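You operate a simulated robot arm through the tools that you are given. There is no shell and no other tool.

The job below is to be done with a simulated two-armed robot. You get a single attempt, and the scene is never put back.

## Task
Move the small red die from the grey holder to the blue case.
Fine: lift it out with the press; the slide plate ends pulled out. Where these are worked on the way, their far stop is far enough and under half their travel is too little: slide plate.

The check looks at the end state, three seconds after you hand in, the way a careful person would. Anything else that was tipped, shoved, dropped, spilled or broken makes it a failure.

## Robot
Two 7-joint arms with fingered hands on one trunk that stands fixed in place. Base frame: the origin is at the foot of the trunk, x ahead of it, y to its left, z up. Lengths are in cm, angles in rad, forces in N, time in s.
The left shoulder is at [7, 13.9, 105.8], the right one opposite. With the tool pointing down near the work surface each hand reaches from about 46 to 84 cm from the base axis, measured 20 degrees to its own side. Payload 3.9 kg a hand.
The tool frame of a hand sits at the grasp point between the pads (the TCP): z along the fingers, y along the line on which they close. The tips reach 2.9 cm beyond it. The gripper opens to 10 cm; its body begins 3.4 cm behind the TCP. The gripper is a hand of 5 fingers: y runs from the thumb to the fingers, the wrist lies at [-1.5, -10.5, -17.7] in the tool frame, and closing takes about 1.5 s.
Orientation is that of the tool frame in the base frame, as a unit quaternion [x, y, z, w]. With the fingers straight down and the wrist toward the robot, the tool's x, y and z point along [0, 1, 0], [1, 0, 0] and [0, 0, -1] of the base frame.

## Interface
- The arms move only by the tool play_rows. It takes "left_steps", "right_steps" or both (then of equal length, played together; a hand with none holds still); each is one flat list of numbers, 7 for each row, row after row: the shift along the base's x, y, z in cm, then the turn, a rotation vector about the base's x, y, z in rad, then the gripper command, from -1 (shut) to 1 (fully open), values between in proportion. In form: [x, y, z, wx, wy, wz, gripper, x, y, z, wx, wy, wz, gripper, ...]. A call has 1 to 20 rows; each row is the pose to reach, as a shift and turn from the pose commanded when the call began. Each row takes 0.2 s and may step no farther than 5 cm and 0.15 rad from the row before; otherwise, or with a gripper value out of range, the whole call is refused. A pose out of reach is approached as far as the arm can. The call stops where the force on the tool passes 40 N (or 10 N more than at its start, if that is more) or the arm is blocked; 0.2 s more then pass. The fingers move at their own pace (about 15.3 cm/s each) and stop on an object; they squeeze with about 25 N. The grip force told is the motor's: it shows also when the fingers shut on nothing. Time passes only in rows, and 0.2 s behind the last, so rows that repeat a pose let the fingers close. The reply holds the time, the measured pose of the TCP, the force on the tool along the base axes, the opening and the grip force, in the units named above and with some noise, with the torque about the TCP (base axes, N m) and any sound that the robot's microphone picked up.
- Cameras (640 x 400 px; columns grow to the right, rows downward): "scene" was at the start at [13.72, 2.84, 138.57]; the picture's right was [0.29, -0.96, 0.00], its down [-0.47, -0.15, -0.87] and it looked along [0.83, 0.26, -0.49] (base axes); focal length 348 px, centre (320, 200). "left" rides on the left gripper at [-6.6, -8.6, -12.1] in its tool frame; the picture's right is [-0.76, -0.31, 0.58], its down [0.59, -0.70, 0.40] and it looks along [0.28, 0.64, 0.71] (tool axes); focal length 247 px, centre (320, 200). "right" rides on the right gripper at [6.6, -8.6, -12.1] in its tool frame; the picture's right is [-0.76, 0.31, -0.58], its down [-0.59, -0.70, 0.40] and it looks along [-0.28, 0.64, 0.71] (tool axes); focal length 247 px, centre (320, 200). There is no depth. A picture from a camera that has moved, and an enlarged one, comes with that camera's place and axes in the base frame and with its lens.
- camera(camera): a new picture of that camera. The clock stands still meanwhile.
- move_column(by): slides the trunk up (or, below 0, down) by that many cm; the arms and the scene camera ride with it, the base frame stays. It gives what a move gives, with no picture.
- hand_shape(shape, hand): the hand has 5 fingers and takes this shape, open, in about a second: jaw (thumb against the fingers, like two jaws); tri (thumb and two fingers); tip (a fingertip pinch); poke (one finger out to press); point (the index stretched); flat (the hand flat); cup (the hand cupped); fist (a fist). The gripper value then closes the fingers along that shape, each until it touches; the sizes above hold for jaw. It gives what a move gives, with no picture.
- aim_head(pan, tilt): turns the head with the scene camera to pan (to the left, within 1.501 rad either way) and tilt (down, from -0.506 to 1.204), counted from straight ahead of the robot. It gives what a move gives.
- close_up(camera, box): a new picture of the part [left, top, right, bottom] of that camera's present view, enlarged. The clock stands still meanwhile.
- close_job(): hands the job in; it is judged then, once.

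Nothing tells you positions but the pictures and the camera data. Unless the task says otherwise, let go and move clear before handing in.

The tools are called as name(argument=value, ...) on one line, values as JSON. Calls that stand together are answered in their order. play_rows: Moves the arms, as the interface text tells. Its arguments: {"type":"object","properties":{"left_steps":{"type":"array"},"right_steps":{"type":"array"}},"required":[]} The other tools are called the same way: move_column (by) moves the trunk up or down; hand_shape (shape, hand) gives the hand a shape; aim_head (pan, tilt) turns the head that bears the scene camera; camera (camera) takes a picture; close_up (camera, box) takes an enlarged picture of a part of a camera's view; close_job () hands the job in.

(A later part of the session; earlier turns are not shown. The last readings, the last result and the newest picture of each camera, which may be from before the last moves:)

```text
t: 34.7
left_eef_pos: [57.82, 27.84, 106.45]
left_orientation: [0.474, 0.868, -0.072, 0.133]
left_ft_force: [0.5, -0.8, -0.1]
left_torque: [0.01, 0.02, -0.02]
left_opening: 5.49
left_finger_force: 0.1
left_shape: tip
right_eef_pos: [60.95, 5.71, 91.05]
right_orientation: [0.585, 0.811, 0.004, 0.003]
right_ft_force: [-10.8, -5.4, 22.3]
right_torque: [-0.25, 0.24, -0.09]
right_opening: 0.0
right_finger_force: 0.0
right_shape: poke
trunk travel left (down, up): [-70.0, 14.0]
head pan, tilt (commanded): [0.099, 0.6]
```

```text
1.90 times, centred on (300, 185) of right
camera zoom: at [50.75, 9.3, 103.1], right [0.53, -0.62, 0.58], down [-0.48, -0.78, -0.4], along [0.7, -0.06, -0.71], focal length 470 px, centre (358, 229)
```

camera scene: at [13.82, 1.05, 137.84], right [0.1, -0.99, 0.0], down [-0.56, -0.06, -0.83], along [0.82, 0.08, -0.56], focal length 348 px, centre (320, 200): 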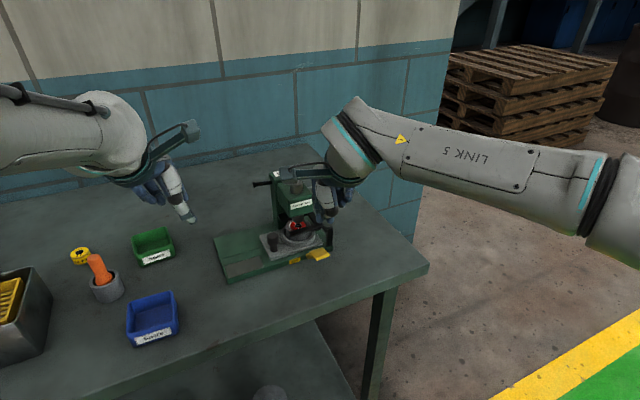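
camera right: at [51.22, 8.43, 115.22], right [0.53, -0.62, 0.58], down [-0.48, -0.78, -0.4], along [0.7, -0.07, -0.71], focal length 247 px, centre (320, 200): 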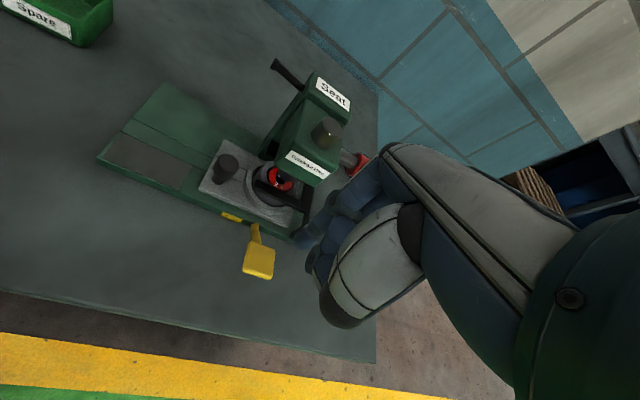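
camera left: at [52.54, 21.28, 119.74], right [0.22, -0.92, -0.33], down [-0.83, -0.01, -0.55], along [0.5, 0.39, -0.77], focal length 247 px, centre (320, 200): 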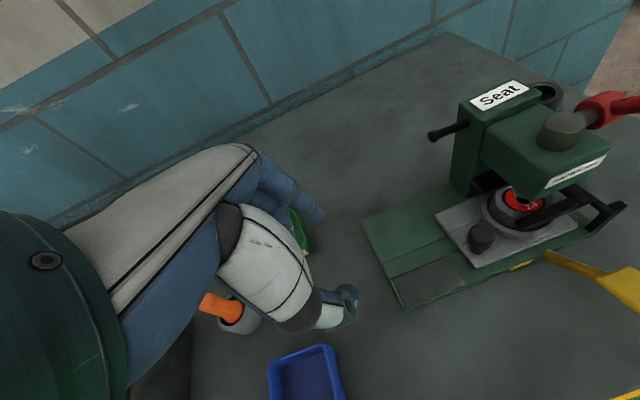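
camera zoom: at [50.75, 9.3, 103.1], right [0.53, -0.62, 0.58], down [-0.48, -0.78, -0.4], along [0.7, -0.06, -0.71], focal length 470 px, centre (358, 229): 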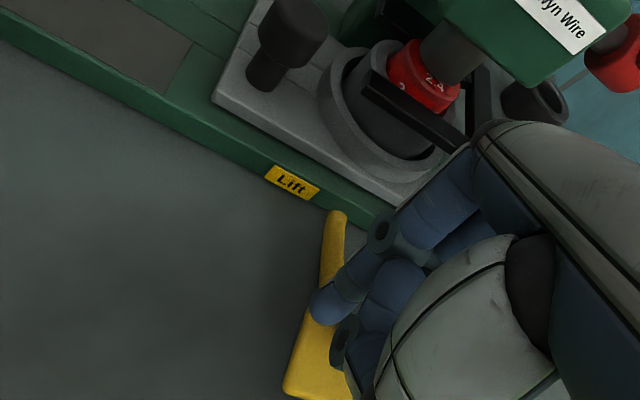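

close_up(camera="scene", box=[260, 190, 350, 270])

close_up(camera="left", box=[500, 160, 570, 240])

close_up(camera="right", box=[300, 80, 380, 160])

```text
5.00 times, centred on (305, 230) of scene
camera zoom: at [13.31, 0.92, 137.91], right [0.1, -1.0, 0.0], down [-0.56, -0.06, -0.83], along [0.82, 0.08, -0.56], focal length 1740 px, centre (395, 50)
```

zoom: 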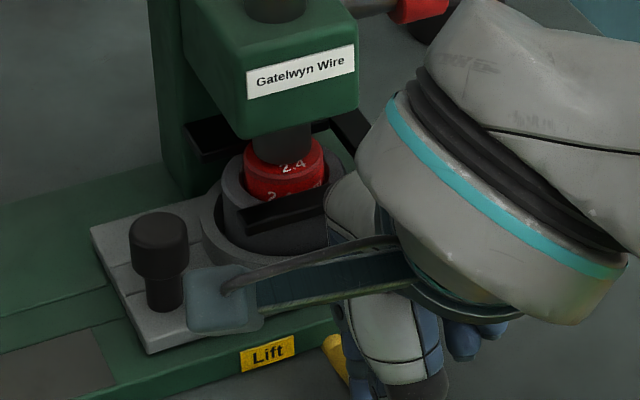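

```text
5.00 times, centred on (535, 200) of left
camera zoom: at [51.96, 21.1, 120.08], right [0.22, -0.92, -0.33], down [-0.83, -0.01, -0.55], along [0.51, 0.4, -0.77], focal length 1235 px, centre (-755, 200)
```

zoom: 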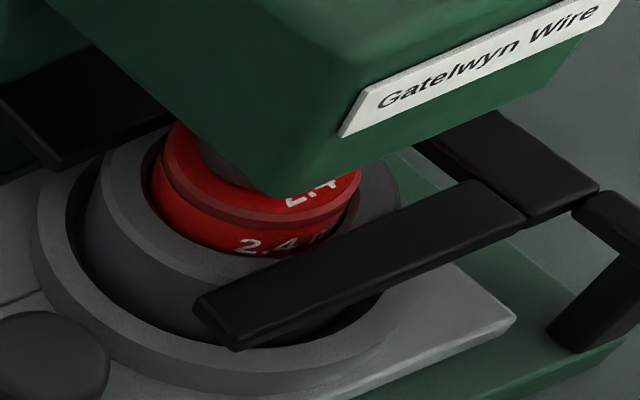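

```text
5.00 times, centred on (340, 120) of right
camera zoom: at [50.75, 9.3, 103.1], right [0.53, -0.62, 0.58], down [-0.48, -0.78, -0.4], along [0.7, -0.06, -0.71], focal length 1235 px, centre (220, 600)
```

zoom: 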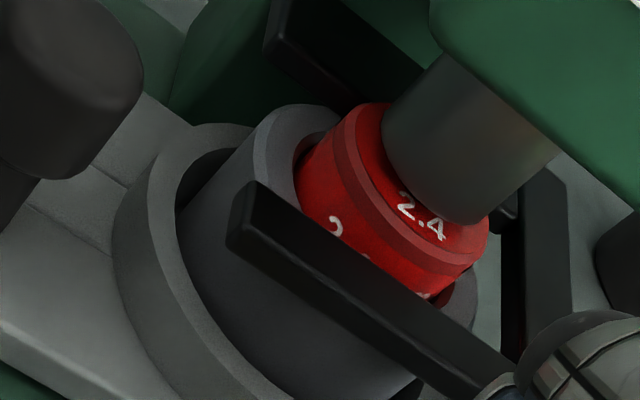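

The die stands about 1.5–2 cm proud and has come up to the ram. I'll release the lever gently and see whether the die stays raised.

play_rows(right_steps=[0, 0, 0.5, 0, 0, 0, 1, 0, 0, 1.2, 0, 0, 0, 1, 0, 0, 2, 0, 0, 0, 1, 0, 0, 3, 0, 0, 0, 1, 0, 0, 4, 0, 0, 0, 1, 0, 0, 5, 0, 0, 0, 1, 0, 0, 6.5, 0, 0, 0, 1])

close_up(camera="left", box=[480, 150, 640, 320])

close_up(camera="right", box=[200, 80, 400, 290])

```text
t: 36.3
left_eef_pos: [58.1, 28.0, 106.25]
left_orientation: [0.474, 0.868, -0.074, 0.13]
left_ft_force: [-0.4, 0.3, -0.7]
left_torque: [0.02, -0.01, 0.03]
left_opening: 5.51
left_finger_force: 0.0
left_shape: tip
right_eef_pos: [61.3, 5.85, 97.26]
right_orientation: [0.585, 0.811, 0.0, 0.0]
right_ft_force: [-0.7, -0.8, -0.3]
right_torque: [0.01, 0.05, -0.01]
right_opening: 0.0
right_finger_force: 0.0
right_shape: poke
trunk travel left (down, up): [-70.0, 14.0]
head pan, tilt (commanded): [0.099, 0.6]
```

```text
2.35 times, centred on (560, 235) of left
camera zoom: at [52.39, 21.22, 119.82], right [0.22, -0.92, -0.33], down [-0.83, -0.01, -0.55], along [0.5, 0.4, -0.77], focal length 581 px, centre (-245, 118)
```

zoom: 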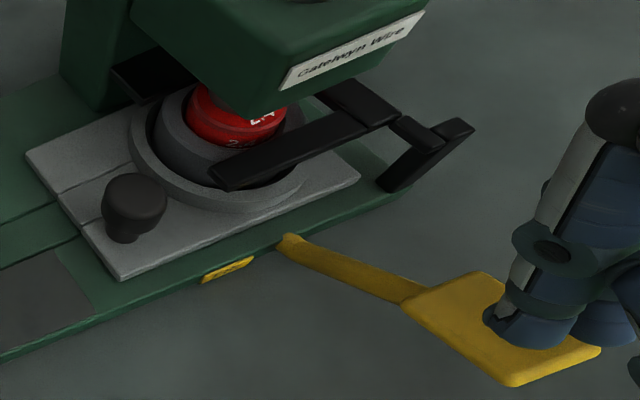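

```text
1.90 times, centred on (300, 185) of right
camera zoom: at [51.08, 9.42, 109.29], right [0.53, -0.62, 0.58], down [-0.48, -0.78, -0.4], along [0.7, -0.07, -0.71], focal length 470 px, centre (358, 229)
```

zoom: 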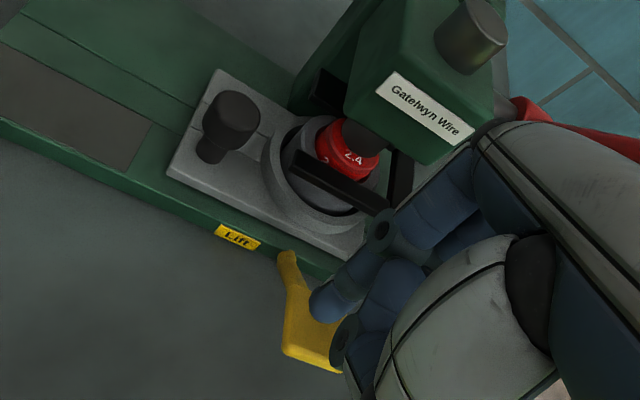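

The lever sprang back and the die stays raised. I'll withdraw the right hand to its start area, then bring the left hand back over the knob.

play_rows(right_steps=[-0.5, -0.3, 3, 0, 0, 0, 1, -2, -1, 6.5, 0, 0, 0, 1, -4.5, -2.5, 10, 0, 0, 0, 1, -7, -3.8, 13, 0, 0, 0, 1, -9.5, -5, 16, 0, 0, 0, 1, -12.3, -6.5, 19, 0, 0, 0, 1])

play_rows(left_steps=[1, -1.5, -0.5, 0, 0, 0, 0.1, 2, -3, -1, 0, 0, 0, 0.1, 3, -4.5, -2, 0, 0, 0, 0.1, 4, -6, -3, 0, 0, 0, 0.1, 5, -7.5, -4, 0, 0, 0, 0.1, 6, -9, -5, 0, 0, 0, 0.1, 7.2, -10.8, -6.5, 0, 0, 0, 0.1])

camera(camera="left")

aim_head(pan=0.298, tilt=0.6)

camera(camera="scene")

```text
t: 37.7
left_eef_pos: [57.96, 27.93, 106.31]
left_orientation: [0.473, 0.868, -0.074, 0.13]
left_ft_force: [-0.7, 0.5, 0.0]
left_torque: [0.0, -0.04, 0.01]
left_opening: 5.49
left_finger_force: 0.0
left_shape: tip
right_eef_pos: [48.74, -0.69, 116.24]
right_orientation: [0.584, 0.812, 0.001, 0.0]
right_ft_force: [-1.2, 0.3, 0.9]
right_torque: [-0.01, -0.04, 0.01]
right_opening: 0.0
right_finger_force: 0.1
right_shape: poke
trunk travel left (down, up): [-70.0, 14.0]
head pan, tilt (commanded): [0.099, 0.6]
```

```text
t: 39.3
left_eef_pos: [65.44, 17.1, 99.7]
left_orientation: [0.474, 0.868, -0.074, 0.13]
left_ft_force: [-0.5, -0.2, -0.3]
left_torque: [0.03, 0.0, 0.01]
left_opening: 5.53
left_finger_force: 0.0
left_shape: tip
right_eef_pos: [49.13, -0.82, 116.16]
right_orientation: [0.585, 0.811, 0.001, 0.0]
right_ft_force: [0.3, -1.0, 0.7]
right_torque: [0.02, 0.01, -0.02]
right_opening: 0.0
right_finger_force: 0.1
right_shape: poke
trunk travel left (down, up): [-70.0, 14.0]
head pan, tilt (commanded): [0.099, 0.6]
```

```text
taken
camera left: at [59.69, 10.31, 113.32], right [0.22, -0.92, -0.33], down [-0.83, -0.01, -0.55], along [0.5, 0.4, -0.77], focal length 247 px, centre (320, 200)
```

left: 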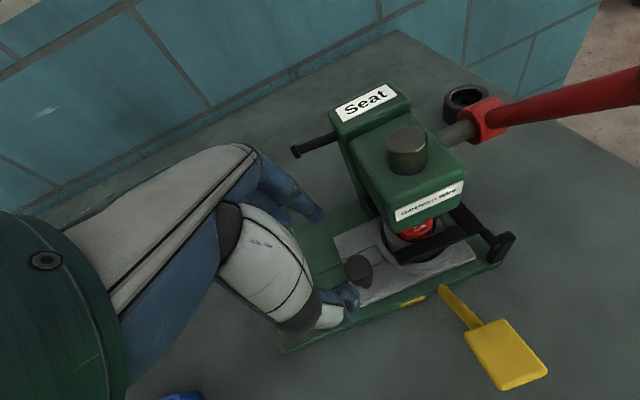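

```text
t: 40.1
left_eef_pos: [65.18, 17.09, 99.81]
left_orientation: [0.474, 0.868, -0.074, 0.13]
left_ft_force: [-0.3, 0.2, 0.4]
left_torque: [-0.02, 0.01, 0.0]
left_opening: 5.48
left_finger_force: 0.0
left_shape: tip
right_eef_pos: [48.95, -0.69, 116.2]
right_orientation: [0.585, 0.811, 0.001, 0.0]
right_ft_force: [-0.7, -0.6, 0.9]
right_torque: [0.0, -0.02, 0.0]
right_opening: 0.0
right_finger_force: 0.1
right_shape: poke
trunk travel left (down, up): [-70.0, 14.0]
head pan, tilt (commanded): [0.298, 0.6]
```

```text
taken
camera scene: at [13.49, 2.79, 137.83], right [0.29, -0.96, 0.0], down [-0.54, -0.17, -0.83], along [0.79, 0.24, -0.56], focal length 348 px, centre (320, 200)
```

scene: 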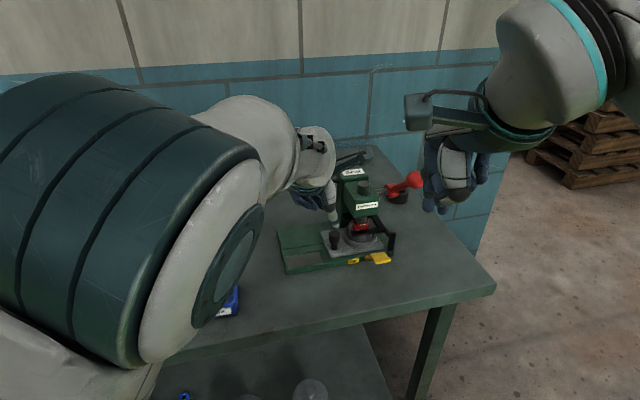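

I'll centre over the knob and lower around it.

play_rows(left_steps=[0.6, -0.95, -1.5, 0, 0, 0, 0.1, 0.6, -0.95, -3, 0, 0, 0, 0.1, 0.6, -0.95, -4.5, 0, 0, 0, 0.1, 0.6, -0.95, -5.8, 0, 0, 0, 0.1])

close_up(camera="left", box=[220, 130, 460, 330])

close_up(camera="scene", box=[290, 180, 410, 280])

```text
t: 41.1
left_eef_pos: [66.02, 16.18, 93.79]
left_orientation: [0.474, 0.868, -0.074, 0.129]
left_ft_force: [-1.1, 0.2, 0.5]
left_torque: [0.03, 0.0, 0.0]
left_opening: 5.47
left_finger_force: 0.2
left_shape: tip
right_eef_pos: [49.07, -0.67, 116.08]
right_orientation: [0.585, 0.811, 0.0, 0.0]
right_ft_force: [0.1, 0.0, 0.0]
right_torque: [0.01, -0.02, 0.0]
right_opening: 0.0
right_finger_force: 0.1
right_shape: poke
trunk travel left (down, up): [-70.0, 14.0]
head pan, tilt (commanded): [0.298, 0.6]
```

```text
2.00 times, centred on (340, 230) of left
camera zoom: at [60.24, 9.47, 107.43], right [0.22, -0.92, -0.33], down [-0.83, -0.01, -0.55], along [0.5, 0.4, -0.77], focal length 494 px, centre (280, 140)
```

zoom: 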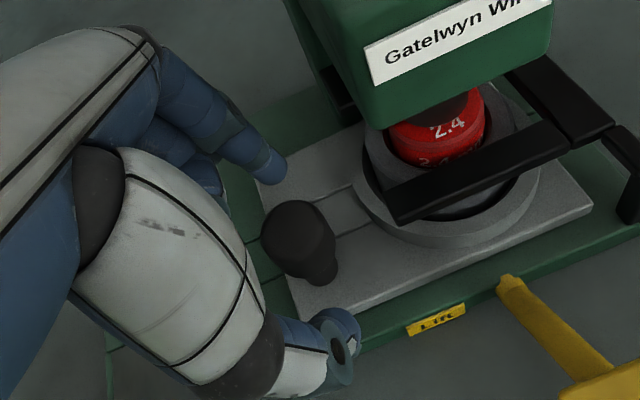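

```text
4.00 times, centred on (350, 230) of scene
camera zoom: at [13.55, 2.79, 137.83], right [0.29, -0.96, 0.0], down [-0.54, -0.17, -0.82], along [0.79, 0.24, -0.57], focal length 1392 px, centre (200, 80)
```

zoom: 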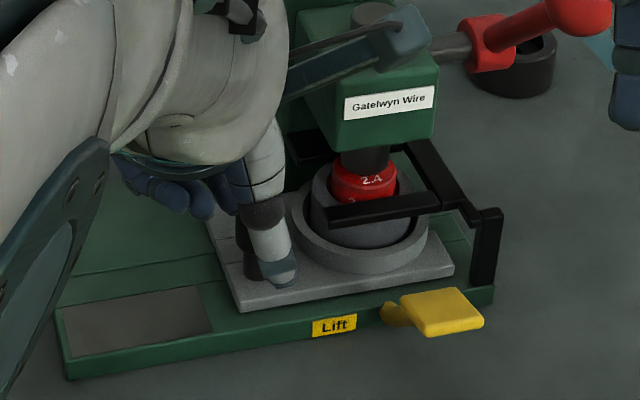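

play_rows(left_steps=[0, 0, -0.6, 0, 0, 0, 0.1, 0, 0, -0.6, 0, 0, 0, -0.4, 0, 0, -0.6, 0, 0, 0, -1, 0, 0, -0.6, 0, 0, 0, -1, 0, 0, -0.6, 0, 0, 0, -1, 0, 0, -0.6, 0, 0, 0, -1])

close_up(camera="left", box=[220, 130, 460, 330])

```text
t: 42.5
left_eef_pos: [65.88, 16.21, 93.27]
left_orientation: [0.473, 0.868, -0.074, 0.13]
left_ft_force: [-1.8, 0.6, -1.5]
left_torque: [0.03, 0.0, 0.05]
left_opening: 1.86
left_finger_force: 25.3
left_shape: tip
right_eef_pos: [48.87, -0.74, 116.14]
right_orientation: [0.585, 0.811, 0.0, 0.0]
right_ft_force: [0.0, 0.2, -0.2]
right_torque: [0.03, 0.0, 0.02]
right_opening: 0.03
right_finger_force: 0.0
right_shape: poke
trunk travel left (down, up): [-70.0, 14.0]
head pan, tilt (commanded): [0.298, 0.6]
```

```text
2.00 times, centred on (340, 230) of left
camera zoom: at [60.22, 9.51, 106.87], right [0.22, -0.92, -0.33], down [-0.83, -0.01, -0.55], along [0.5, 0.4, -0.77], focal length 494 px, centre (280, 140)
```

zoom: 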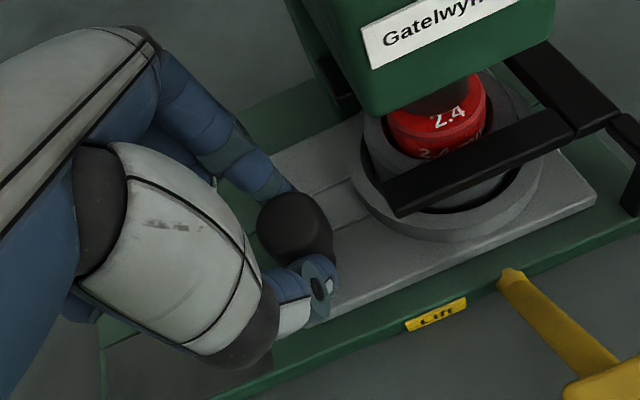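

The knob is gripped well. I'll start pulling the plate out slowly and watch the die.

play_rows(left_steps=[-0.16, 0.26, 0, 0, 0, 0, -1, -0.32, 0.51, 0, 0, 0, 0, -1, -0.47, 0.77, 0, 0, 0, 0, -1, -0.63, 1.02, 0, 0, 0, 0, -1, -0.79, 1.28, 0, 0, 0, 0, -1])

close_up(camera="left", box=[220, 130, 460, 330])

close_up(camera="scene", box=[290, 180, 410, 280])

```text
t: 43.7
left_eef_pos: [65.12, 17.52, 93.18]
left_orientation: [0.474, 0.868, -0.074, 0.13]
left_ft_force: [0.6, 0.0, -2.4]
left_torque: [0.06, -0.04, 0.03]
left_opening: 1.81
left_finger_force: 24.9
left_shape: tip
right_eef_pos: [49.0, -0.66, 116.27]
right_orientation: [0.584, 0.811, 0.0, 0.0]
right_ft_force: [0.8, -1.1, -0.4]
right_torque: [-0.02, 0.01, -0.01]
right_opening: 0.02
right_finger_force: 0.0
right_shape: poke
trunk travel left (down, up): [-70.0, 14.0]
head pan, tilt (commanded): [0.298, 0.6]
```

```text
2.00 times, centred on (340, 230) of left
camera zoom: at [59.44, 10.79, 106.86], right [0.22, -0.92, -0.33], down [-0.83, -0.01, -0.55], along [0.5, 0.4, -0.77], focal length 494 px, centre (280, 140)
```

zoom: 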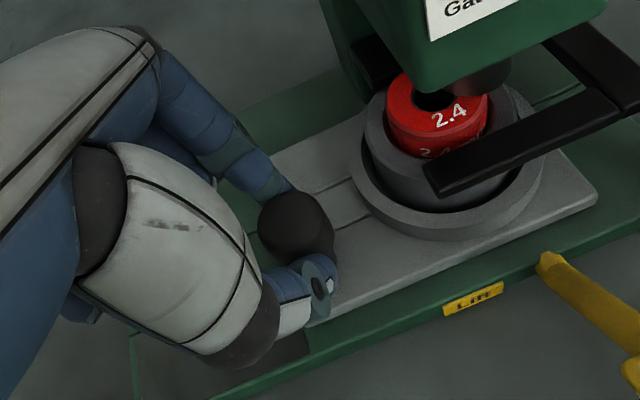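

```text
4.00 times, centred on (350, 230) of scene
camera zoom: at [13.53, 2.8, 137.82], right [0.29, -0.96, 0.0], down [-0.54, -0.17, -0.82], along [0.79, 0.24, -0.57], focal length 1392 px, centre (200, 80)
```

zoom: 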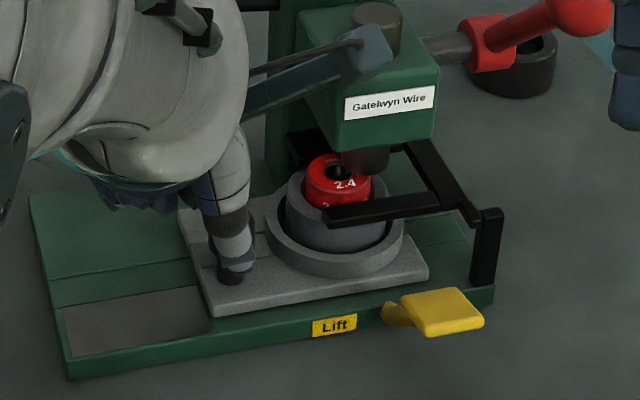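

The die moves out with the holder and stays raised. I'll keep pulling.

play_rows(left_steps=[-0.21, 0.34, 0, 0, 0, 0, -1, -0.47, 0.77, 0, 0, 0, 0, -1, -0.74, 1.19, 0, 0, 0, 0, -1, -1, 1.62, 0, 0, 0, 0, -1, -1.26, 2.04, 0, 0, 0, 0, -1, -1.52, 2.47, 0, 0, 0, 0, -1, -1.79, 2.89, 0, 0, 0, 0, -1, -2.05, 3.32, 0, 0, 0, 0, -1, -2.31, 3.74, 0, 0, 0, 0, -1, -2.57, 4.17, 0, 0, 0, 0, -1, -2.84, 4.6, 0, 0, 0, 0, -1, -3.1, 5.02, 0, 0, 0, 0, -1])

camera(camera="left")

close_up(camera="scene", box=[250, 180, 410, 290])

```text
t: 46.3
left_eef_pos: [62.15, 22.57, 93.26]
left_orientation: [0.473, 0.868, -0.074, 0.13]
left_ft_force: [3.1, 2.2, -3.2]
left_torque: [0.03, -0.07, 0.03]
left_opening: 1.81
left_finger_force: 25.0
left_shape: tip
right_eef_pos: [49.05, -0.63, 116.13]
right_orientation: [0.585, 0.811, 0.0, 0.0]
right_ft_force: [0.4, -0.3, 0.4]
right_torque: [0.0, 0.0, 0.04]
right_opening: 0.0
right_finger_force: 0.0
right_shape: poke
trunk travel left (down, up): [-70.0, 14.0]
head pan, tilt (commanded): [0.298, 0.6]
```

```text
taken
camera left: at [56.38, 15.82, 106.87], right [0.22, -0.92, -0.33], down [-0.83, -0.01, -0.55], along [0.5, 0.39, -0.77], focal length 247 px, centre (320, 200)
```

left: 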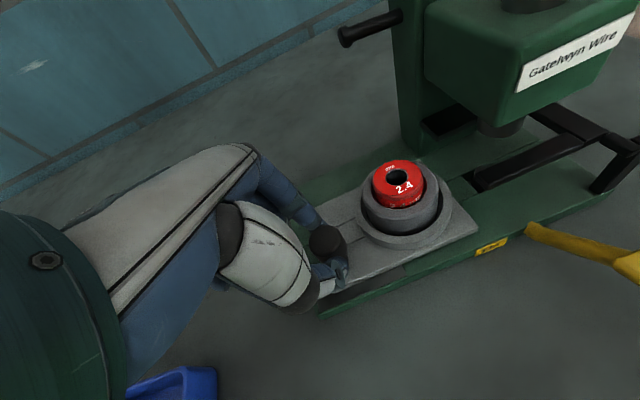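

```text
3.64 times, centred on (330, 235) of scene
camera zoom: at [13.58, 2.84, 137.82], right [0.29, -0.96, 0.0], down [-0.54, -0.17, -0.82], along [0.79, 0.24, -0.57], focal length 1266 px, centre (284, 73)
```

zoom: 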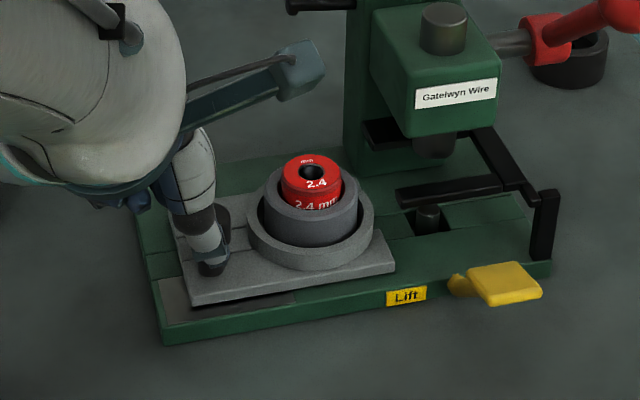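

play_rows(left_steps=[-0.08, 0.18, 0, 0, 0, 0, -1, -0.17, 0.36, 0, 0, 0, 0, -1, -0.26, 0.54, 0, 0, 0, 0, -1, -0.36, 0.71, 0, 0, 0, 0, -1, -0.46, 0.88, 0, 0, 0, 0, -1])

close_up(camera="scene", box=[250, 180, 410, 290])

```text
t: 47.5
left_eef_pos: [61.5, 23.41, 93.24]
left_orientation: [0.474, 0.868, -0.074, 0.13]
left_ft_force: [0.9, 0.3, -2.8]
left_torque: [0.05, -0.05, 0.02]
left_opening: 1.81
left_finger_force: 25.3
left_shape: tip
right_eef_pos: [49.03, -0.64, 116.16]
right_orientation: [0.585, 0.811, 0.0, 0.0]
right_ft_force: [-1.1, -0.2, -0.3]
right_torque: [0.0, 0.01, 0.04]
right_opening: 0.0
right_finger_force: 0.0
right_shape: poke
trunk travel left (down, up): [-70.0, 14.0]
head pan, tilt (commanded): [0.298, 0.6]
```

```text
3.64 times, centred on (330, 235) of scene
camera zoom: at [13.56, 2.81, 137.82], right [0.29, -0.96, 0.0], down [-0.54, -0.17, -0.82], along [0.79, 0.24, -0.57], focal length 1266 px, centre (284, 73)
```

zoom: 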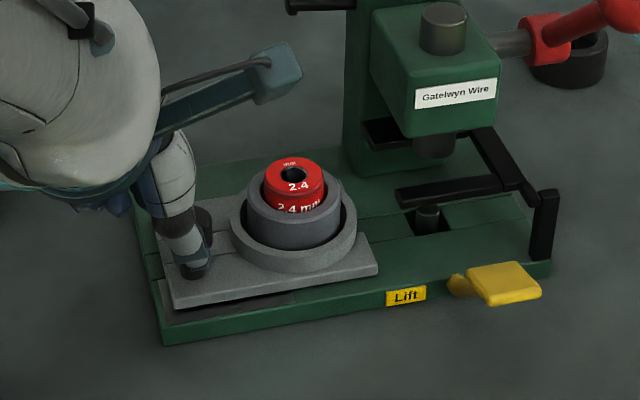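

play_rows(left_steps=[-0.1, 0.17, 0, 0, 0, 0, -1, -0.2, 0.34, 0, 0, 0, 0, -1, -0.3, 0.51, 0, 0, 0, 0, -1, -0.3, 0.51, 0, 0, 0, 0, -1])

close_up(camera="scene", box=[250, 180, 410, 290])

close_up(camera="left", box=[220, 130, 540, 330])

```text
t: 48.5
left_eef_pos: [61.25, 23.95, 93.15]
left_orientation: [0.474, 0.868, -0.074, 0.13]
left_ft_force: [-0.5, 1.5, -2.3]
left_torque: [0.02, 0.02, 0.06]
left_opening: 1.82
left_finger_force: 24.9
left_shape: tip
right_eef_pos: [49.04, -0.77, 116.15]
right_orientation: [0.585, 0.811, 0.0, 0.0]
right_ft_force: [0.3, -0.4, 0.4]
right_torque: [-0.01, -0.01, -0.02]
right_opening: 0.0
right_finger_force: 0.0
right_shape: poke
trunk travel left (down, up): [-70.0, 14.0]
head pan, tilt (commanded): [0.298, 0.6]
```

```text
3.64 times, centred on (330, 235) of scene
camera zoom: at [13.55, 2.82, 137.82], right [0.29, -0.96, 0.0], down [-0.54, -0.17, -0.82], along [0.79, 0.24, -0.57], focal length 1266 px, centre (284, 73)
```

zoom: 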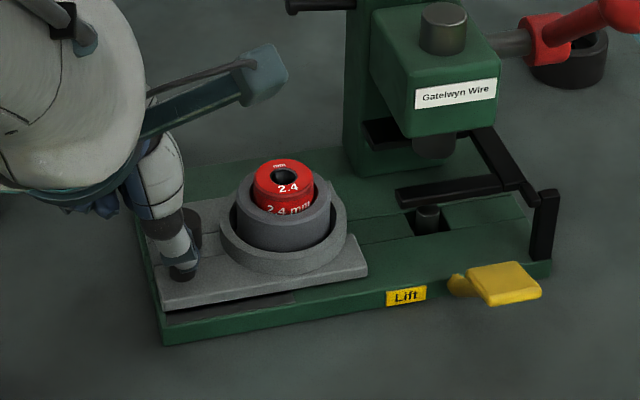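

```text
2.00 times, centred on (380, 230) of left
camera zoom: at [55.56, 17.2, 106.87], right [0.22, -0.92, -0.33], down [-0.83, -0.01, -0.55], along [0.5, 0.4, -0.77], focal length 494 px, centre (200, 140)
```

zoom: 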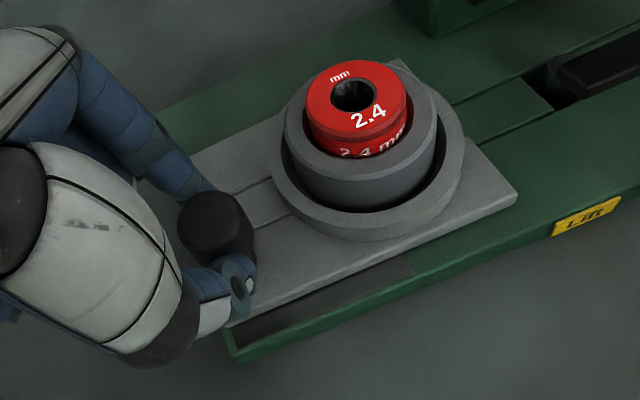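

play_rows(left_steps=[-0.1, 0.17, 0, 0, 0, 0, -1, -0.18, 0.3, 0, 0, 0, 0, -1, -0.18, 0.3, 0, 0, 0, 0, -1])

close_up(camera="scene", box=[250, 180, 410, 290])

```text
t: 49.3
left_eef_pos: [61.23, 24.1, 93.05]
left_orientation: [0.474, 0.868, -0.073, 0.13]
left_ft_force: [4.1, -4.6, -3.2]
left_torque: [-0.04, -0.03, -0.03]
left_opening: 1.82
left_finger_force: 24.8
left_shape: tip
right_eef_pos: [49.11, -0.91, 116.15]
right_orientation: [0.585, 0.811, 0.001, -0.001]
right_ft_force: [-0.1, -0.8, 0.0]
right_torque: [0.02, 0.01, 0.03]
right_opening: 0.02
right_finger_force: 0.2
right_shape: poke
trunk travel left (down, up): [-70.0, 14.0]
head pan, tilt (commanded): [0.298, 0.6]
```

```text
3.64 times, centred on (330, 235) of scene
camera zoom: at [13.64, 2.7, 137.82], right [0.29, -0.96, 0.0], down [-0.54, -0.17, -0.82], along [0.79, 0.24, -0.57], focal length 1266 px, centre (284, 73)
```

zoom: 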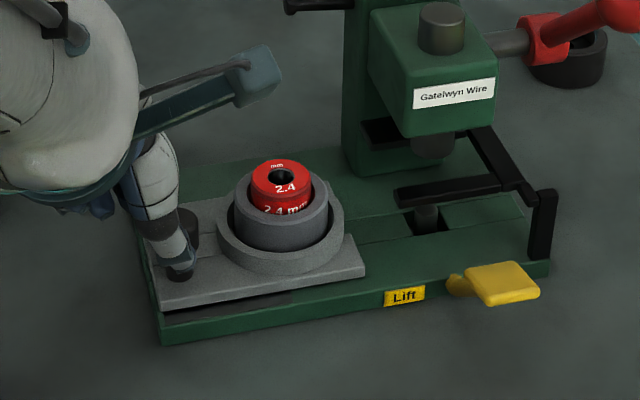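

The plate is at its outer stop. I'll release the knob, rise clear, and measure the die position.

play_rows(left_steps=[0.1, -0.17, 0, 0, 0, 0, -0.6, 0.1, -0.17, 0, 0, 0, 0, -0.1, 0.1, -0.17, 0, 0, 0, 0, 0.2, 0.1, -0.17, 0, 0, 0, 0, 0.2, 0.1, -0.17, 1.5, 0, 0, 0, 0.2, 0.1, -0.17, 3.5, 0, 0, 0, 0.2, 0.1, -0.17, 5.5, 0, 0, 0, 0.2, 0.1, -0.17, 8, 0, 0, 0, 0.2])

camera(camera="left")

close_up(camera="left", box=[340, 150, 520, 300])

close_up(camera="scene", box=[270, 190, 370, 280])

close_up(camera="right", box=[150, 80, 330, 230])

```text
t: 51.1
left_eef_pos: [61.1, 24.1, 101.33]
left_orientation: [0.474, 0.868, -0.073, 0.13]
left_ft_force: [0.5, -0.4, -0.9]
left_torque: [-0.03, 0.04, 0.02]
left_opening: 5.99
left_finger_force: 0.1
left_shape: tip
right_eef_pos: [48.98, -0.77, 116.26]
right_orientation: [0.585, 0.811, 0.0, 0.0]
right_ft_force: [-0.2, -0.6, 0.3]
right_torque: [-0.03, -0.01, 0.01]
right_opening: 0.0
right_finger_force: 0.0
right_shape: poke
trunk travel left (down, up): [-70.0, 14.0]
head pan, tilt (commanded): [0.298, 0.6]
```

```text
taken
camera left: at [55.37, 17.27, 114.96], right [0.22, -0.92, -0.33], down [-0.83, -0.01, -0.55], along [0.5, 0.4, -0.77], focal length 247 px, centre (320, 200)
```

left: 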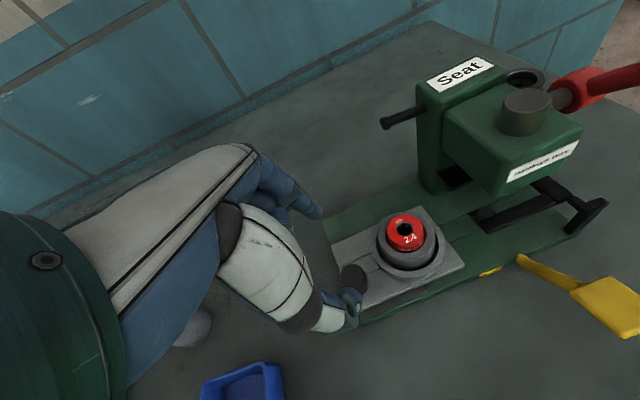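

```text
2.67 times, centred on (430, 225) of left
camera zoom: at [55.37, 17.27, 114.96], right [0.22, -0.92, -0.33], down [-0.83, -0.01, -0.55], along [0.5, 0.4, -0.77], focal length 659 px, centre (27, 133)
```

zoom: 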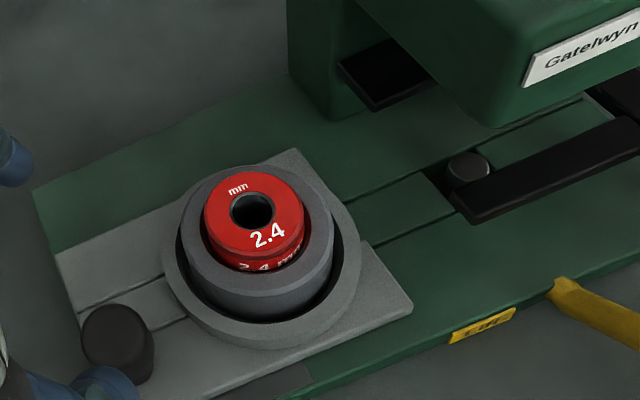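

```text
4.44 times, centred on (320, 235) of scene
camera zoom: at [13.44, 2.75, 137.84], right [0.29, -0.96, 0.0], down [-0.54, -0.17, -0.83], along [0.79, 0.24, -0.56], focal length 1547 px, centre (320, 44)
```

zoom: 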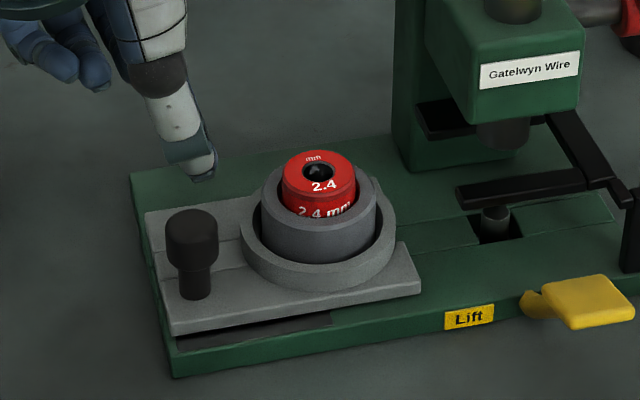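

```text
2.67 times, centred on (240, 155) of right
camera zoom: at [38.7, 2.89, 128.27], right [0.53, -0.62, 0.58], down [-0.48, -0.78, -0.4], along [0.7, -0.07, -0.71], focal length 659 px, centre (533, 320)
```

zoom: 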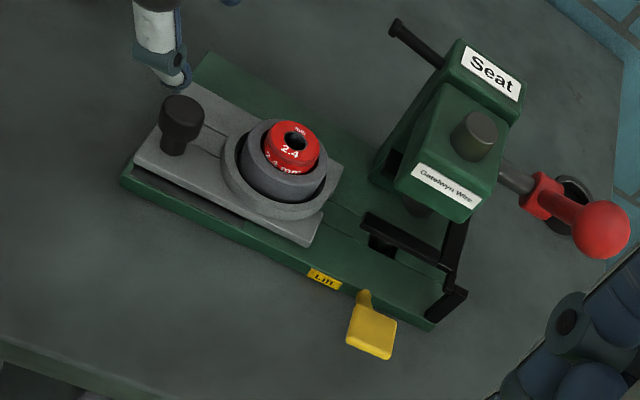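

The die top centre is about (66.9, 19.15, 92.5), standing ~1.4 cm above the sleeve. I'll move the leaned pinch over the die and descend part way.

play_rows(left_steps=[1.4, -1.1, 0, 0, 0, 0, 0.2, 2.8, -2.2, 0, 0, 0, 0, 0.2, 4.2, -3.3, 0, 0, 0, 0, 0.2, 5.45, -4.35, 0, 0, 0, 0, 0.2, 5.45, -4.35, -1.5, 0, 0, 0, 0.2, 5.45, -4.35, -3, 0, 0, 0, 0.2, 5.45, -4.35, -4.3, 0, 0, 0, 0.2])

close_up(camera="left", box=[220, 130, 420, 330])

close_up(camera="scene", box=[260, 170, 380, 280])

close_up(camera="right", box=[150, 80, 330, 230])

```text
t: 52.7
left_eef_pos: [66.71, 19.73, 96.91]
left_orientation: [0.474, 0.868, -0.074, 0.129]
left_ft_force: [0.9, 0.7, -0.8]
left_torque: [-0.01, 0.01, 0.01]
left_opening: 5.97
left_finger_force: 0.1
left_shape: tip
right_eef_pos: [49.04, -0.71, 116.18]
right_orientation: [0.585, 0.811, 0.0, 0.0]
right_ft_force: [0.1, 0.2, 0.7]
right_torque: [-0.02, 0.02, 0.01]
right_opening: 0.0
right_finger_force: 0.0
right_shape: poke
trunk travel left (down, up): [-70.0, 14.0]
head pan, tilt (commanded): [0.298, 0.6]
```

```text
2.00 times, centred on (320, 230) of left
camera zoom: at [61.04, 12.95, 110.59], right [0.22, -0.92, -0.33], down [-0.83, -0.01, -0.55], along [0.5, 0.4, -0.77], focal length 494 px, centre (320, 140)
```

zoom: 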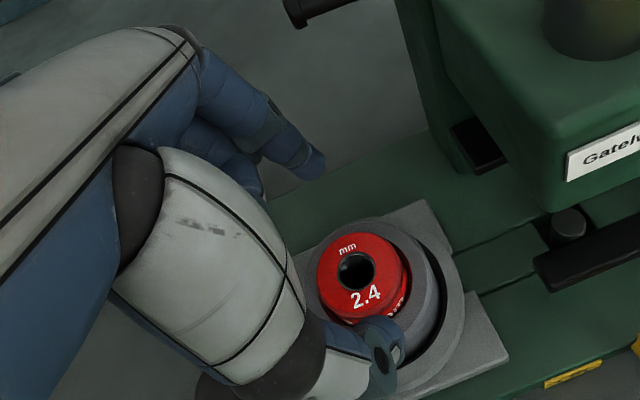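

```text
3.64 times, centred on (320, 225) of scene
camera zoom: at [13.55, 2.79, 137.83], right [0.29, -0.96, 0.0], down [-0.54, -0.17, -0.82], along [0.79, 0.24, -0.57], focal length 1266 px, centre (320, 109)
```

zoom: 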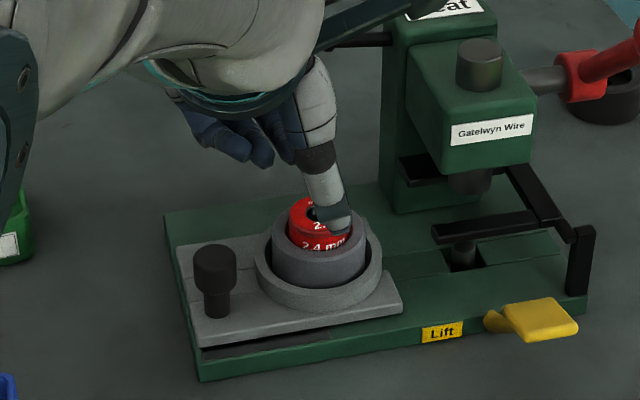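

```text
2.67 times, centred on (240, 155) of right
camera zoom: at [38.8, 2.93, 128.23], right [0.53, -0.62, 0.58], down [-0.48, -0.78, -0.4], along [0.7, -0.07, -0.71], focal length 659 px, centre (533, 320)
```

zoom: 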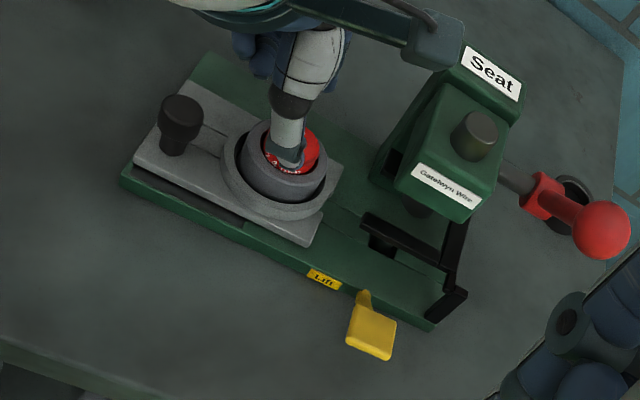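

The alignment is good. I'll descend the remaining 2.4 cm in small steps and watch for contact force.

play_rows(left_steps=[-0.1, 0.05, -0.6, 0, 0, 0, 0.2, -0.1, 0.05, -1.2, 0, 0, 0, 0.2, -0.1, 0.05, -1.8, 0, 0, 0, 0.2, -0.1, 0.05, -2.4, 0, 0, 0, 0.2])

close_up(camera="left", box=[250, 150, 410, 310])

close_up(camera="scene", box=[290, 200, 370, 270])

close_up(camera="right", box=[190, 90, 270, 180])

```text
t: 53.7
left_eef_pos: [66.54, 19.68, 94.53]
left_orientation: [0.474, 0.868, -0.074, 0.129]
left_ft_force: [0.1, -0.6, 0.3]
left_torque: [0.0, -0.03, -0.01]
left_opening: 5.99
left_finger_force: 0.0
left_shape: tip
right_eef_pos: [48.96, -0.72, 116.24]
right_orientation: [0.585, 0.811, 0.0, 0.0]
right_ft_force: [0.1, 0.0, 0.1]
right_torque: [0.0, 0.02, 0.0]
right_opening: 0.0
right_finger_force: 0.0
right_shape: poke
trunk travel left (down, up): [-70.0, 14.0]
head pan, tilt (commanded): [0.298, 0.6]
```

```text
2.50 times, centred on (330, 230) of left
camera zoom: at [60.84, 13.03, 108.18], right [0.22, -0.92, -0.33], down [-0.83, -0.01, -0.55], along [0.5, 0.4, -0.77], focal length 617 px, centre (295, 125)
```

zoom: 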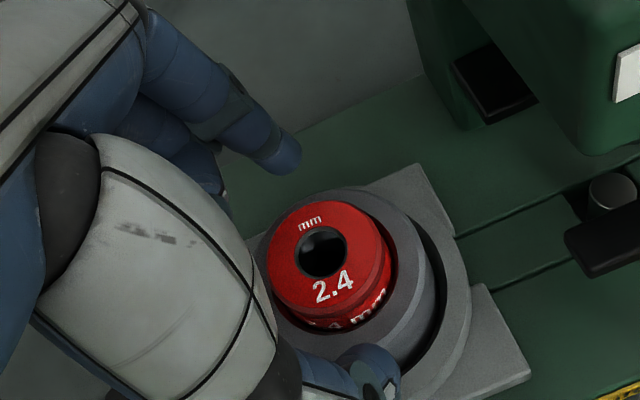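

```text
5.71 times, centred on (330, 235) of scene
camera zoom: at [13.53, 2.78, 137.83], right [0.29, -0.96, 0.0], down [-0.54, -0.17, -0.82], along [0.79, 0.24, -0.57], focal length 1989 px, centre (263, 0)
```

zoom: 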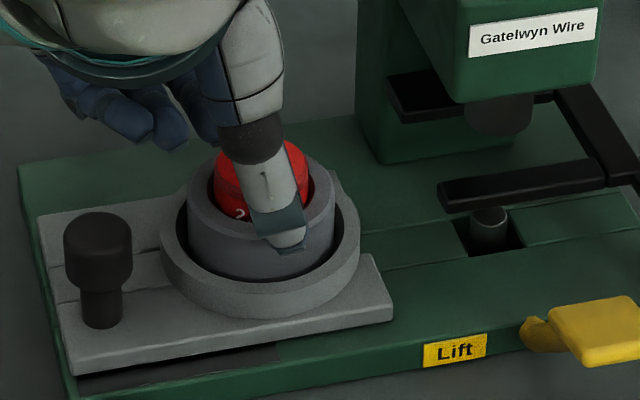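

```text
4.44 times, centred on (230, 135) of right
camera zoom: at [38.79, 2.92, 128.24], right [0.53, -0.62, 0.58], down [-0.48, -0.78, -0.4], along [0.7, -0.07, -0.71], focal length 1098 px, centre (720, 489)
```

zoom: 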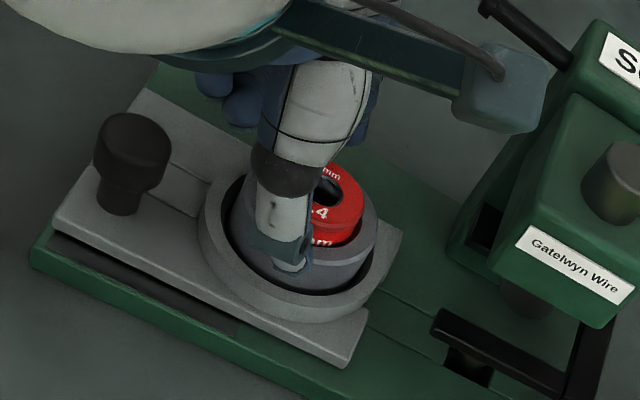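

The pinch axis passes through the die's centre, with fingertips about 0.7 cm below the die top and just above the sleeve rim. I'll close on the die.

play_rows(left_steps=[0, 0, -0.15, 0, 0, 0, 0, 0, 0, -0.15, 0, 0, 0, -0.15, 0, 0, -0.15, 0, 0, 0, -0.3, 0, 0, -0.15, 0, 0, 0, -0.5, 0, 0, -0.15, 0, 0, 0, -1, 0, 0, -0.15, 0, 0, 0, -1, 0, 0, -0.15, 0, 0, 0, -1])

close_up(camera="left", box=[250, 150, 410, 310])

close_up(camera="scene", box=[290, 200, 370, 270])

close_up(camera="right", box=[190, 90, 270, 180])

```text
t: 55.3
left_eef_pos: [66.53, 19.9, 94.41]
left_orientation: [0.474, 0.868, -0.074, 0.13]
left_ft_force: [0.1, 1.0, 1.4]
left_torque: [-0.03, 0.02, 0.09]
left_opening: 2.64
left_finger_force: 24.9
left_shape: tip
right_eef_pos: [48.97, -0.75, 116.24]
right_orientation: [0.585, 0.811, -0.001, 0.0]
right_ft_force: [-0.7, 1.0, -0.4]
right_torque: [0.01, -0.01, 0.0]
right_opening: 0.02
right_finger_force: 0.0
right_shape: poke
trunk travel left (down, up): [-70.0, 14.0]
head pan, tilt (commanded): [0.298, 0.6]
```

```text
2.50 times, centred on (330, 230) of left
camera zoom: at [60.81, 13.03, 108.08], right [0.22, -0.92, -0.33], down [-0.83, -0.01, -0.55], along [0.5, 0.4, -0.77], focal length 617 px, centre (295, 125)
```

zoom: 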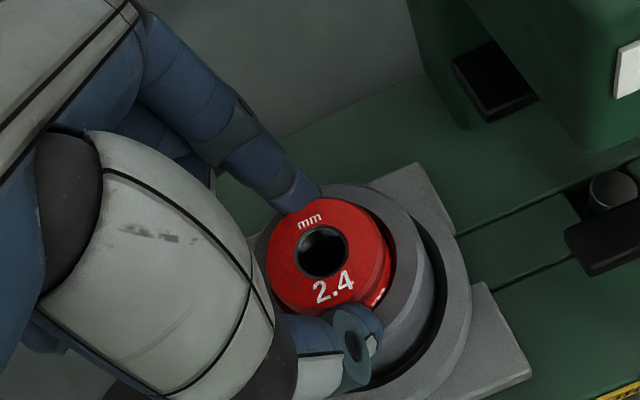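

```text
5.71 times, centred on (330, 235) of scene
camera zoom: at [13.48, 2.78, 137.83], right [0.29, -0.96, 0.0], down [-0.54, -0.17, -0.83], along [0.79, 0.24, -0.56], focal length 1989 px, centre (263, 0)
```

zoom: 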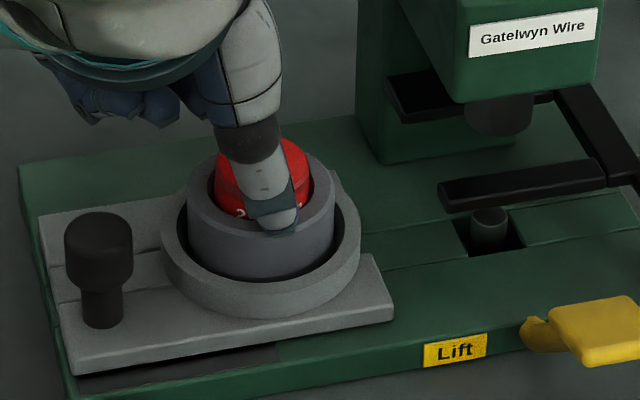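

```text
4.44 times, centred on (230, 135) of right
camera zoom: at [38.74, 2.92, 128.25], right [0.53, -0.62, 0.58], down [-0.48, -0.78, -0.4], along [0.7, -0.07, -0.71], focal length 1098 px, centre (720, 489)
```

zoom: 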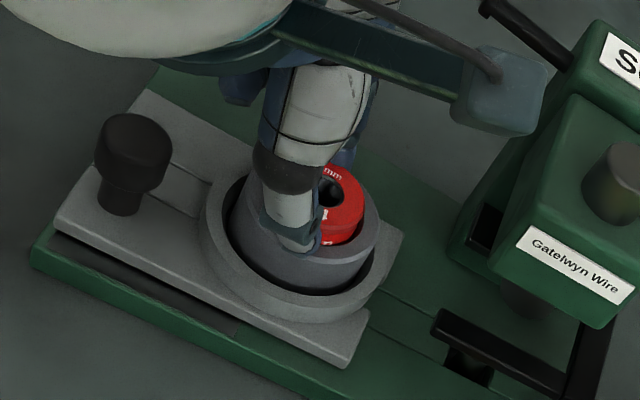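

The die is held at 2.64 cm opening. I'll lift slowly.

play_rows(left_steps=[0, 0, 0.3, 0, 0, 0, -1, 0, 0, 0.6, 0, 0, 0, -1, 0, 0, 0.9, 0, 0, 0, -1])

close_up(camera="left", box=[250, 150, 410, 310])

close_up(camera="scene", box=[290, 200, 370, 270])

close_up(camera="right", box=[190, 90, 270, 180])

```text
t: 56.1
left_eef_pos: [66.56, 19.83, 95.27]
left_orientation: [0.474, 0.868, -0.074, 0.131]
left_ft_force: [-0.7, 0.6, -1.0]
left_torque: [-0.01, -0.02, 0.01]
left_opening: 2.64
left_finger_force: 25.3
left_shape: tip
right_eef_pos: [49.02, -0.63, 116.2]
right_orientation: [0.585, 0.811, 0.0, 0.0]
right_ft_force: [-0.2, 0.7, 0.3]
right_torque: [-0.01, -0.01, 0.04]
right_opening: 0.0
right_finger_force: 0.0
right_shape: poke
trunk travel left (down, up): [-70.0, 14.0]
head pan, tilt (commanded): [0.298, 0.6]
```

```text
2.50 times, centred on (330, 230) of left
camera zoom: at [60.86, 13.04, 108.91], right [0.22, -0.92, -0.33], down [-0.83, -0.01, -0.55], along [0.5, 0.4, -0.77], focal length 617 px, centre (295, 125)
```

zoom: 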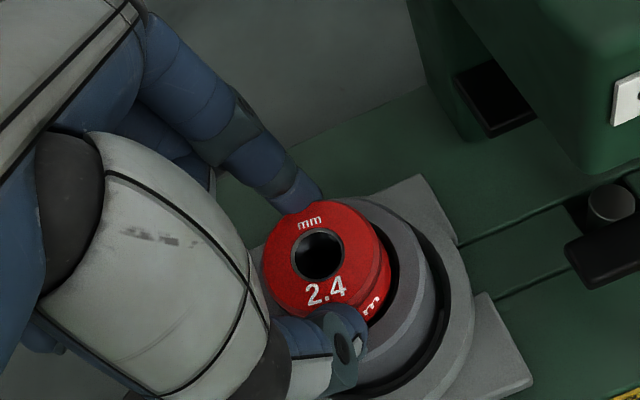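

```text
5.71 times, centred on (330, 235) of scene
camera zoom: at [13.55, 2.79, 137.82], right [0.29, -0.96, 0.0], down [-0.54, -0.17, -0.82], along [0.79, 0.24, -0.57], focal length 1989 px, centre (263, 0)
```

zoom: 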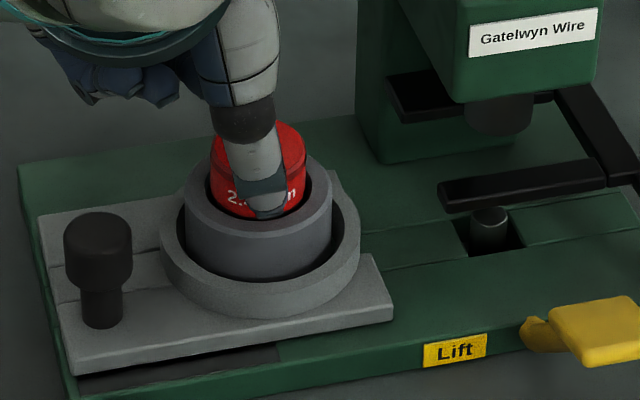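

```text
4.44 times, centred on (230, 135) of right
camera zoom: at [38.8, 2.93, 128.23], right [0.53, -0.62, 0.58], down [-0.48, -0.78, -0.4], along [0.7, -0.07, -0.71], focal length 1098 px, centre (720, 489)
```

zoom: 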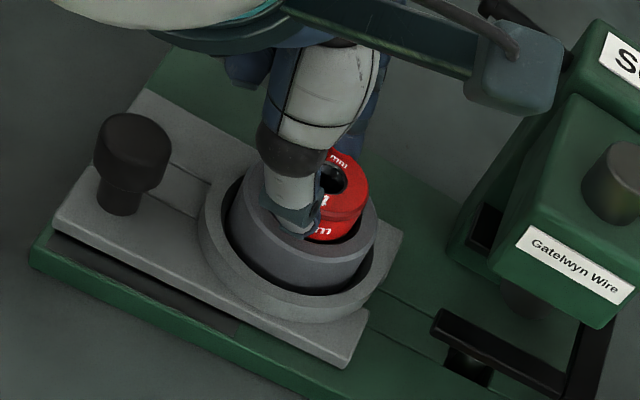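

The die is lifting cleanly with little force. I'll continue up, clear of the holder.

play_rows(left_steps=[0, 0, 0.5, 0, 0, 0, -1, 0, 0, 1, 0, 0, 0, -1, 0, 0, 1.5, 0, 0, 0, -1, 0, 0, 2.2, 0, 0, 0, -1, 0, 0, 3, 0, 0, 0, -1, 0, 0, 4, 0, 0, 0, -1, 0, 0, 5, 0, 0, 0, -1])

camera(camera="left")

close_up(camera="scene", box=[250, 150, 410, 290])

close_up(camera="right", box=[100, 60, 300, 220])

```text
t: 57.7
left_eef_pos: [66.48, 19.81, 100.45]
left_orientation: [0.473, 0.868, -0.074, 0.13]
left_ft_force: [-0.1, 0.6, -0.8]
left_torque: [0.04, 0.03, -0.01]
left_opening: 2.67
left_finger_force: 25.2
left_shape: tip
right_eef_pos: [48.95, -0.71, 116.12]
right_orientation: [0.585, 0.811, 0.0, 0.0]
right_ft_force: [-0.1, -0.4, -0.3]
right_torque: [0.0, 0.02, 0.04]
right_opening: 0.0
right_finger_force: 0.1
right_shape: poke
trunk travel left (down, up): [-70.0, 14.0]
head pan, tilt (commanded): [0.298, 0.6]
```

```text
taken
camera left: at [60.8, 13.01, 113.96], right [0.22, -0.92, -0.33], down [-0.83, -0.01, -0.55], along [0.5, 0.4, -0.77], focal length 247 px, centre (320, 200)
```

left: 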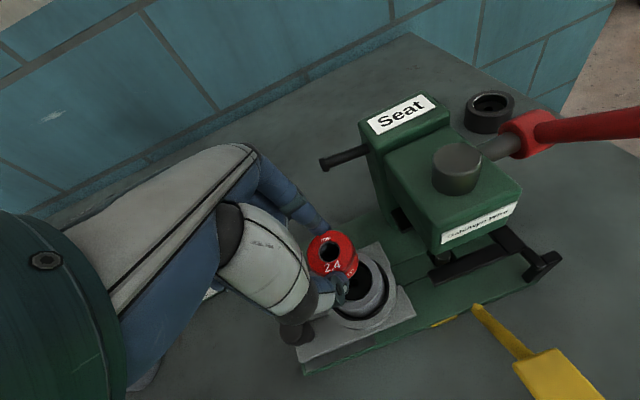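

```text
2.86 times, centred on (330, 220) of scene
camera zoom: at [13.5, 2.78, 137.83], right [0.29, -0.96, 0.0], down [-0.54, -0.17, -0.83], along [0.79, 0.24, -0.56], focal length 994 px, centre (291, 143)
```

zoom: 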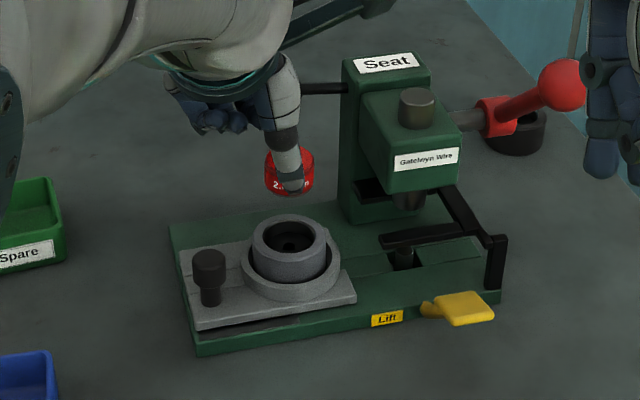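

```text
2.50 times, centred on (200, 140) of right
camera zoom: at [38.76, 2.92, 128.25], right [0.53, -0.62, 0.58], down [-0.48, -0.78, -0.4], along [0.7, -0.07, -0.71], focal length 617 px, centre (620, 350)
```

zoom: 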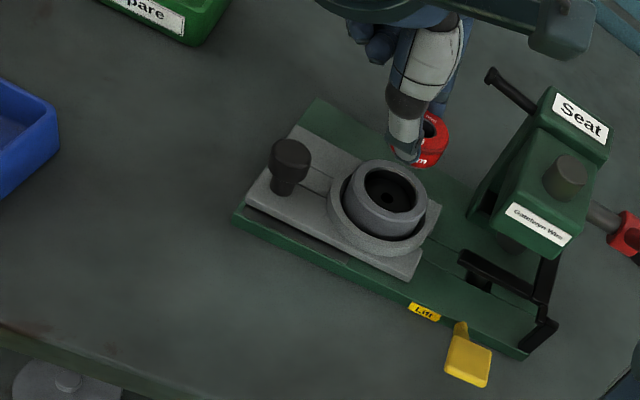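

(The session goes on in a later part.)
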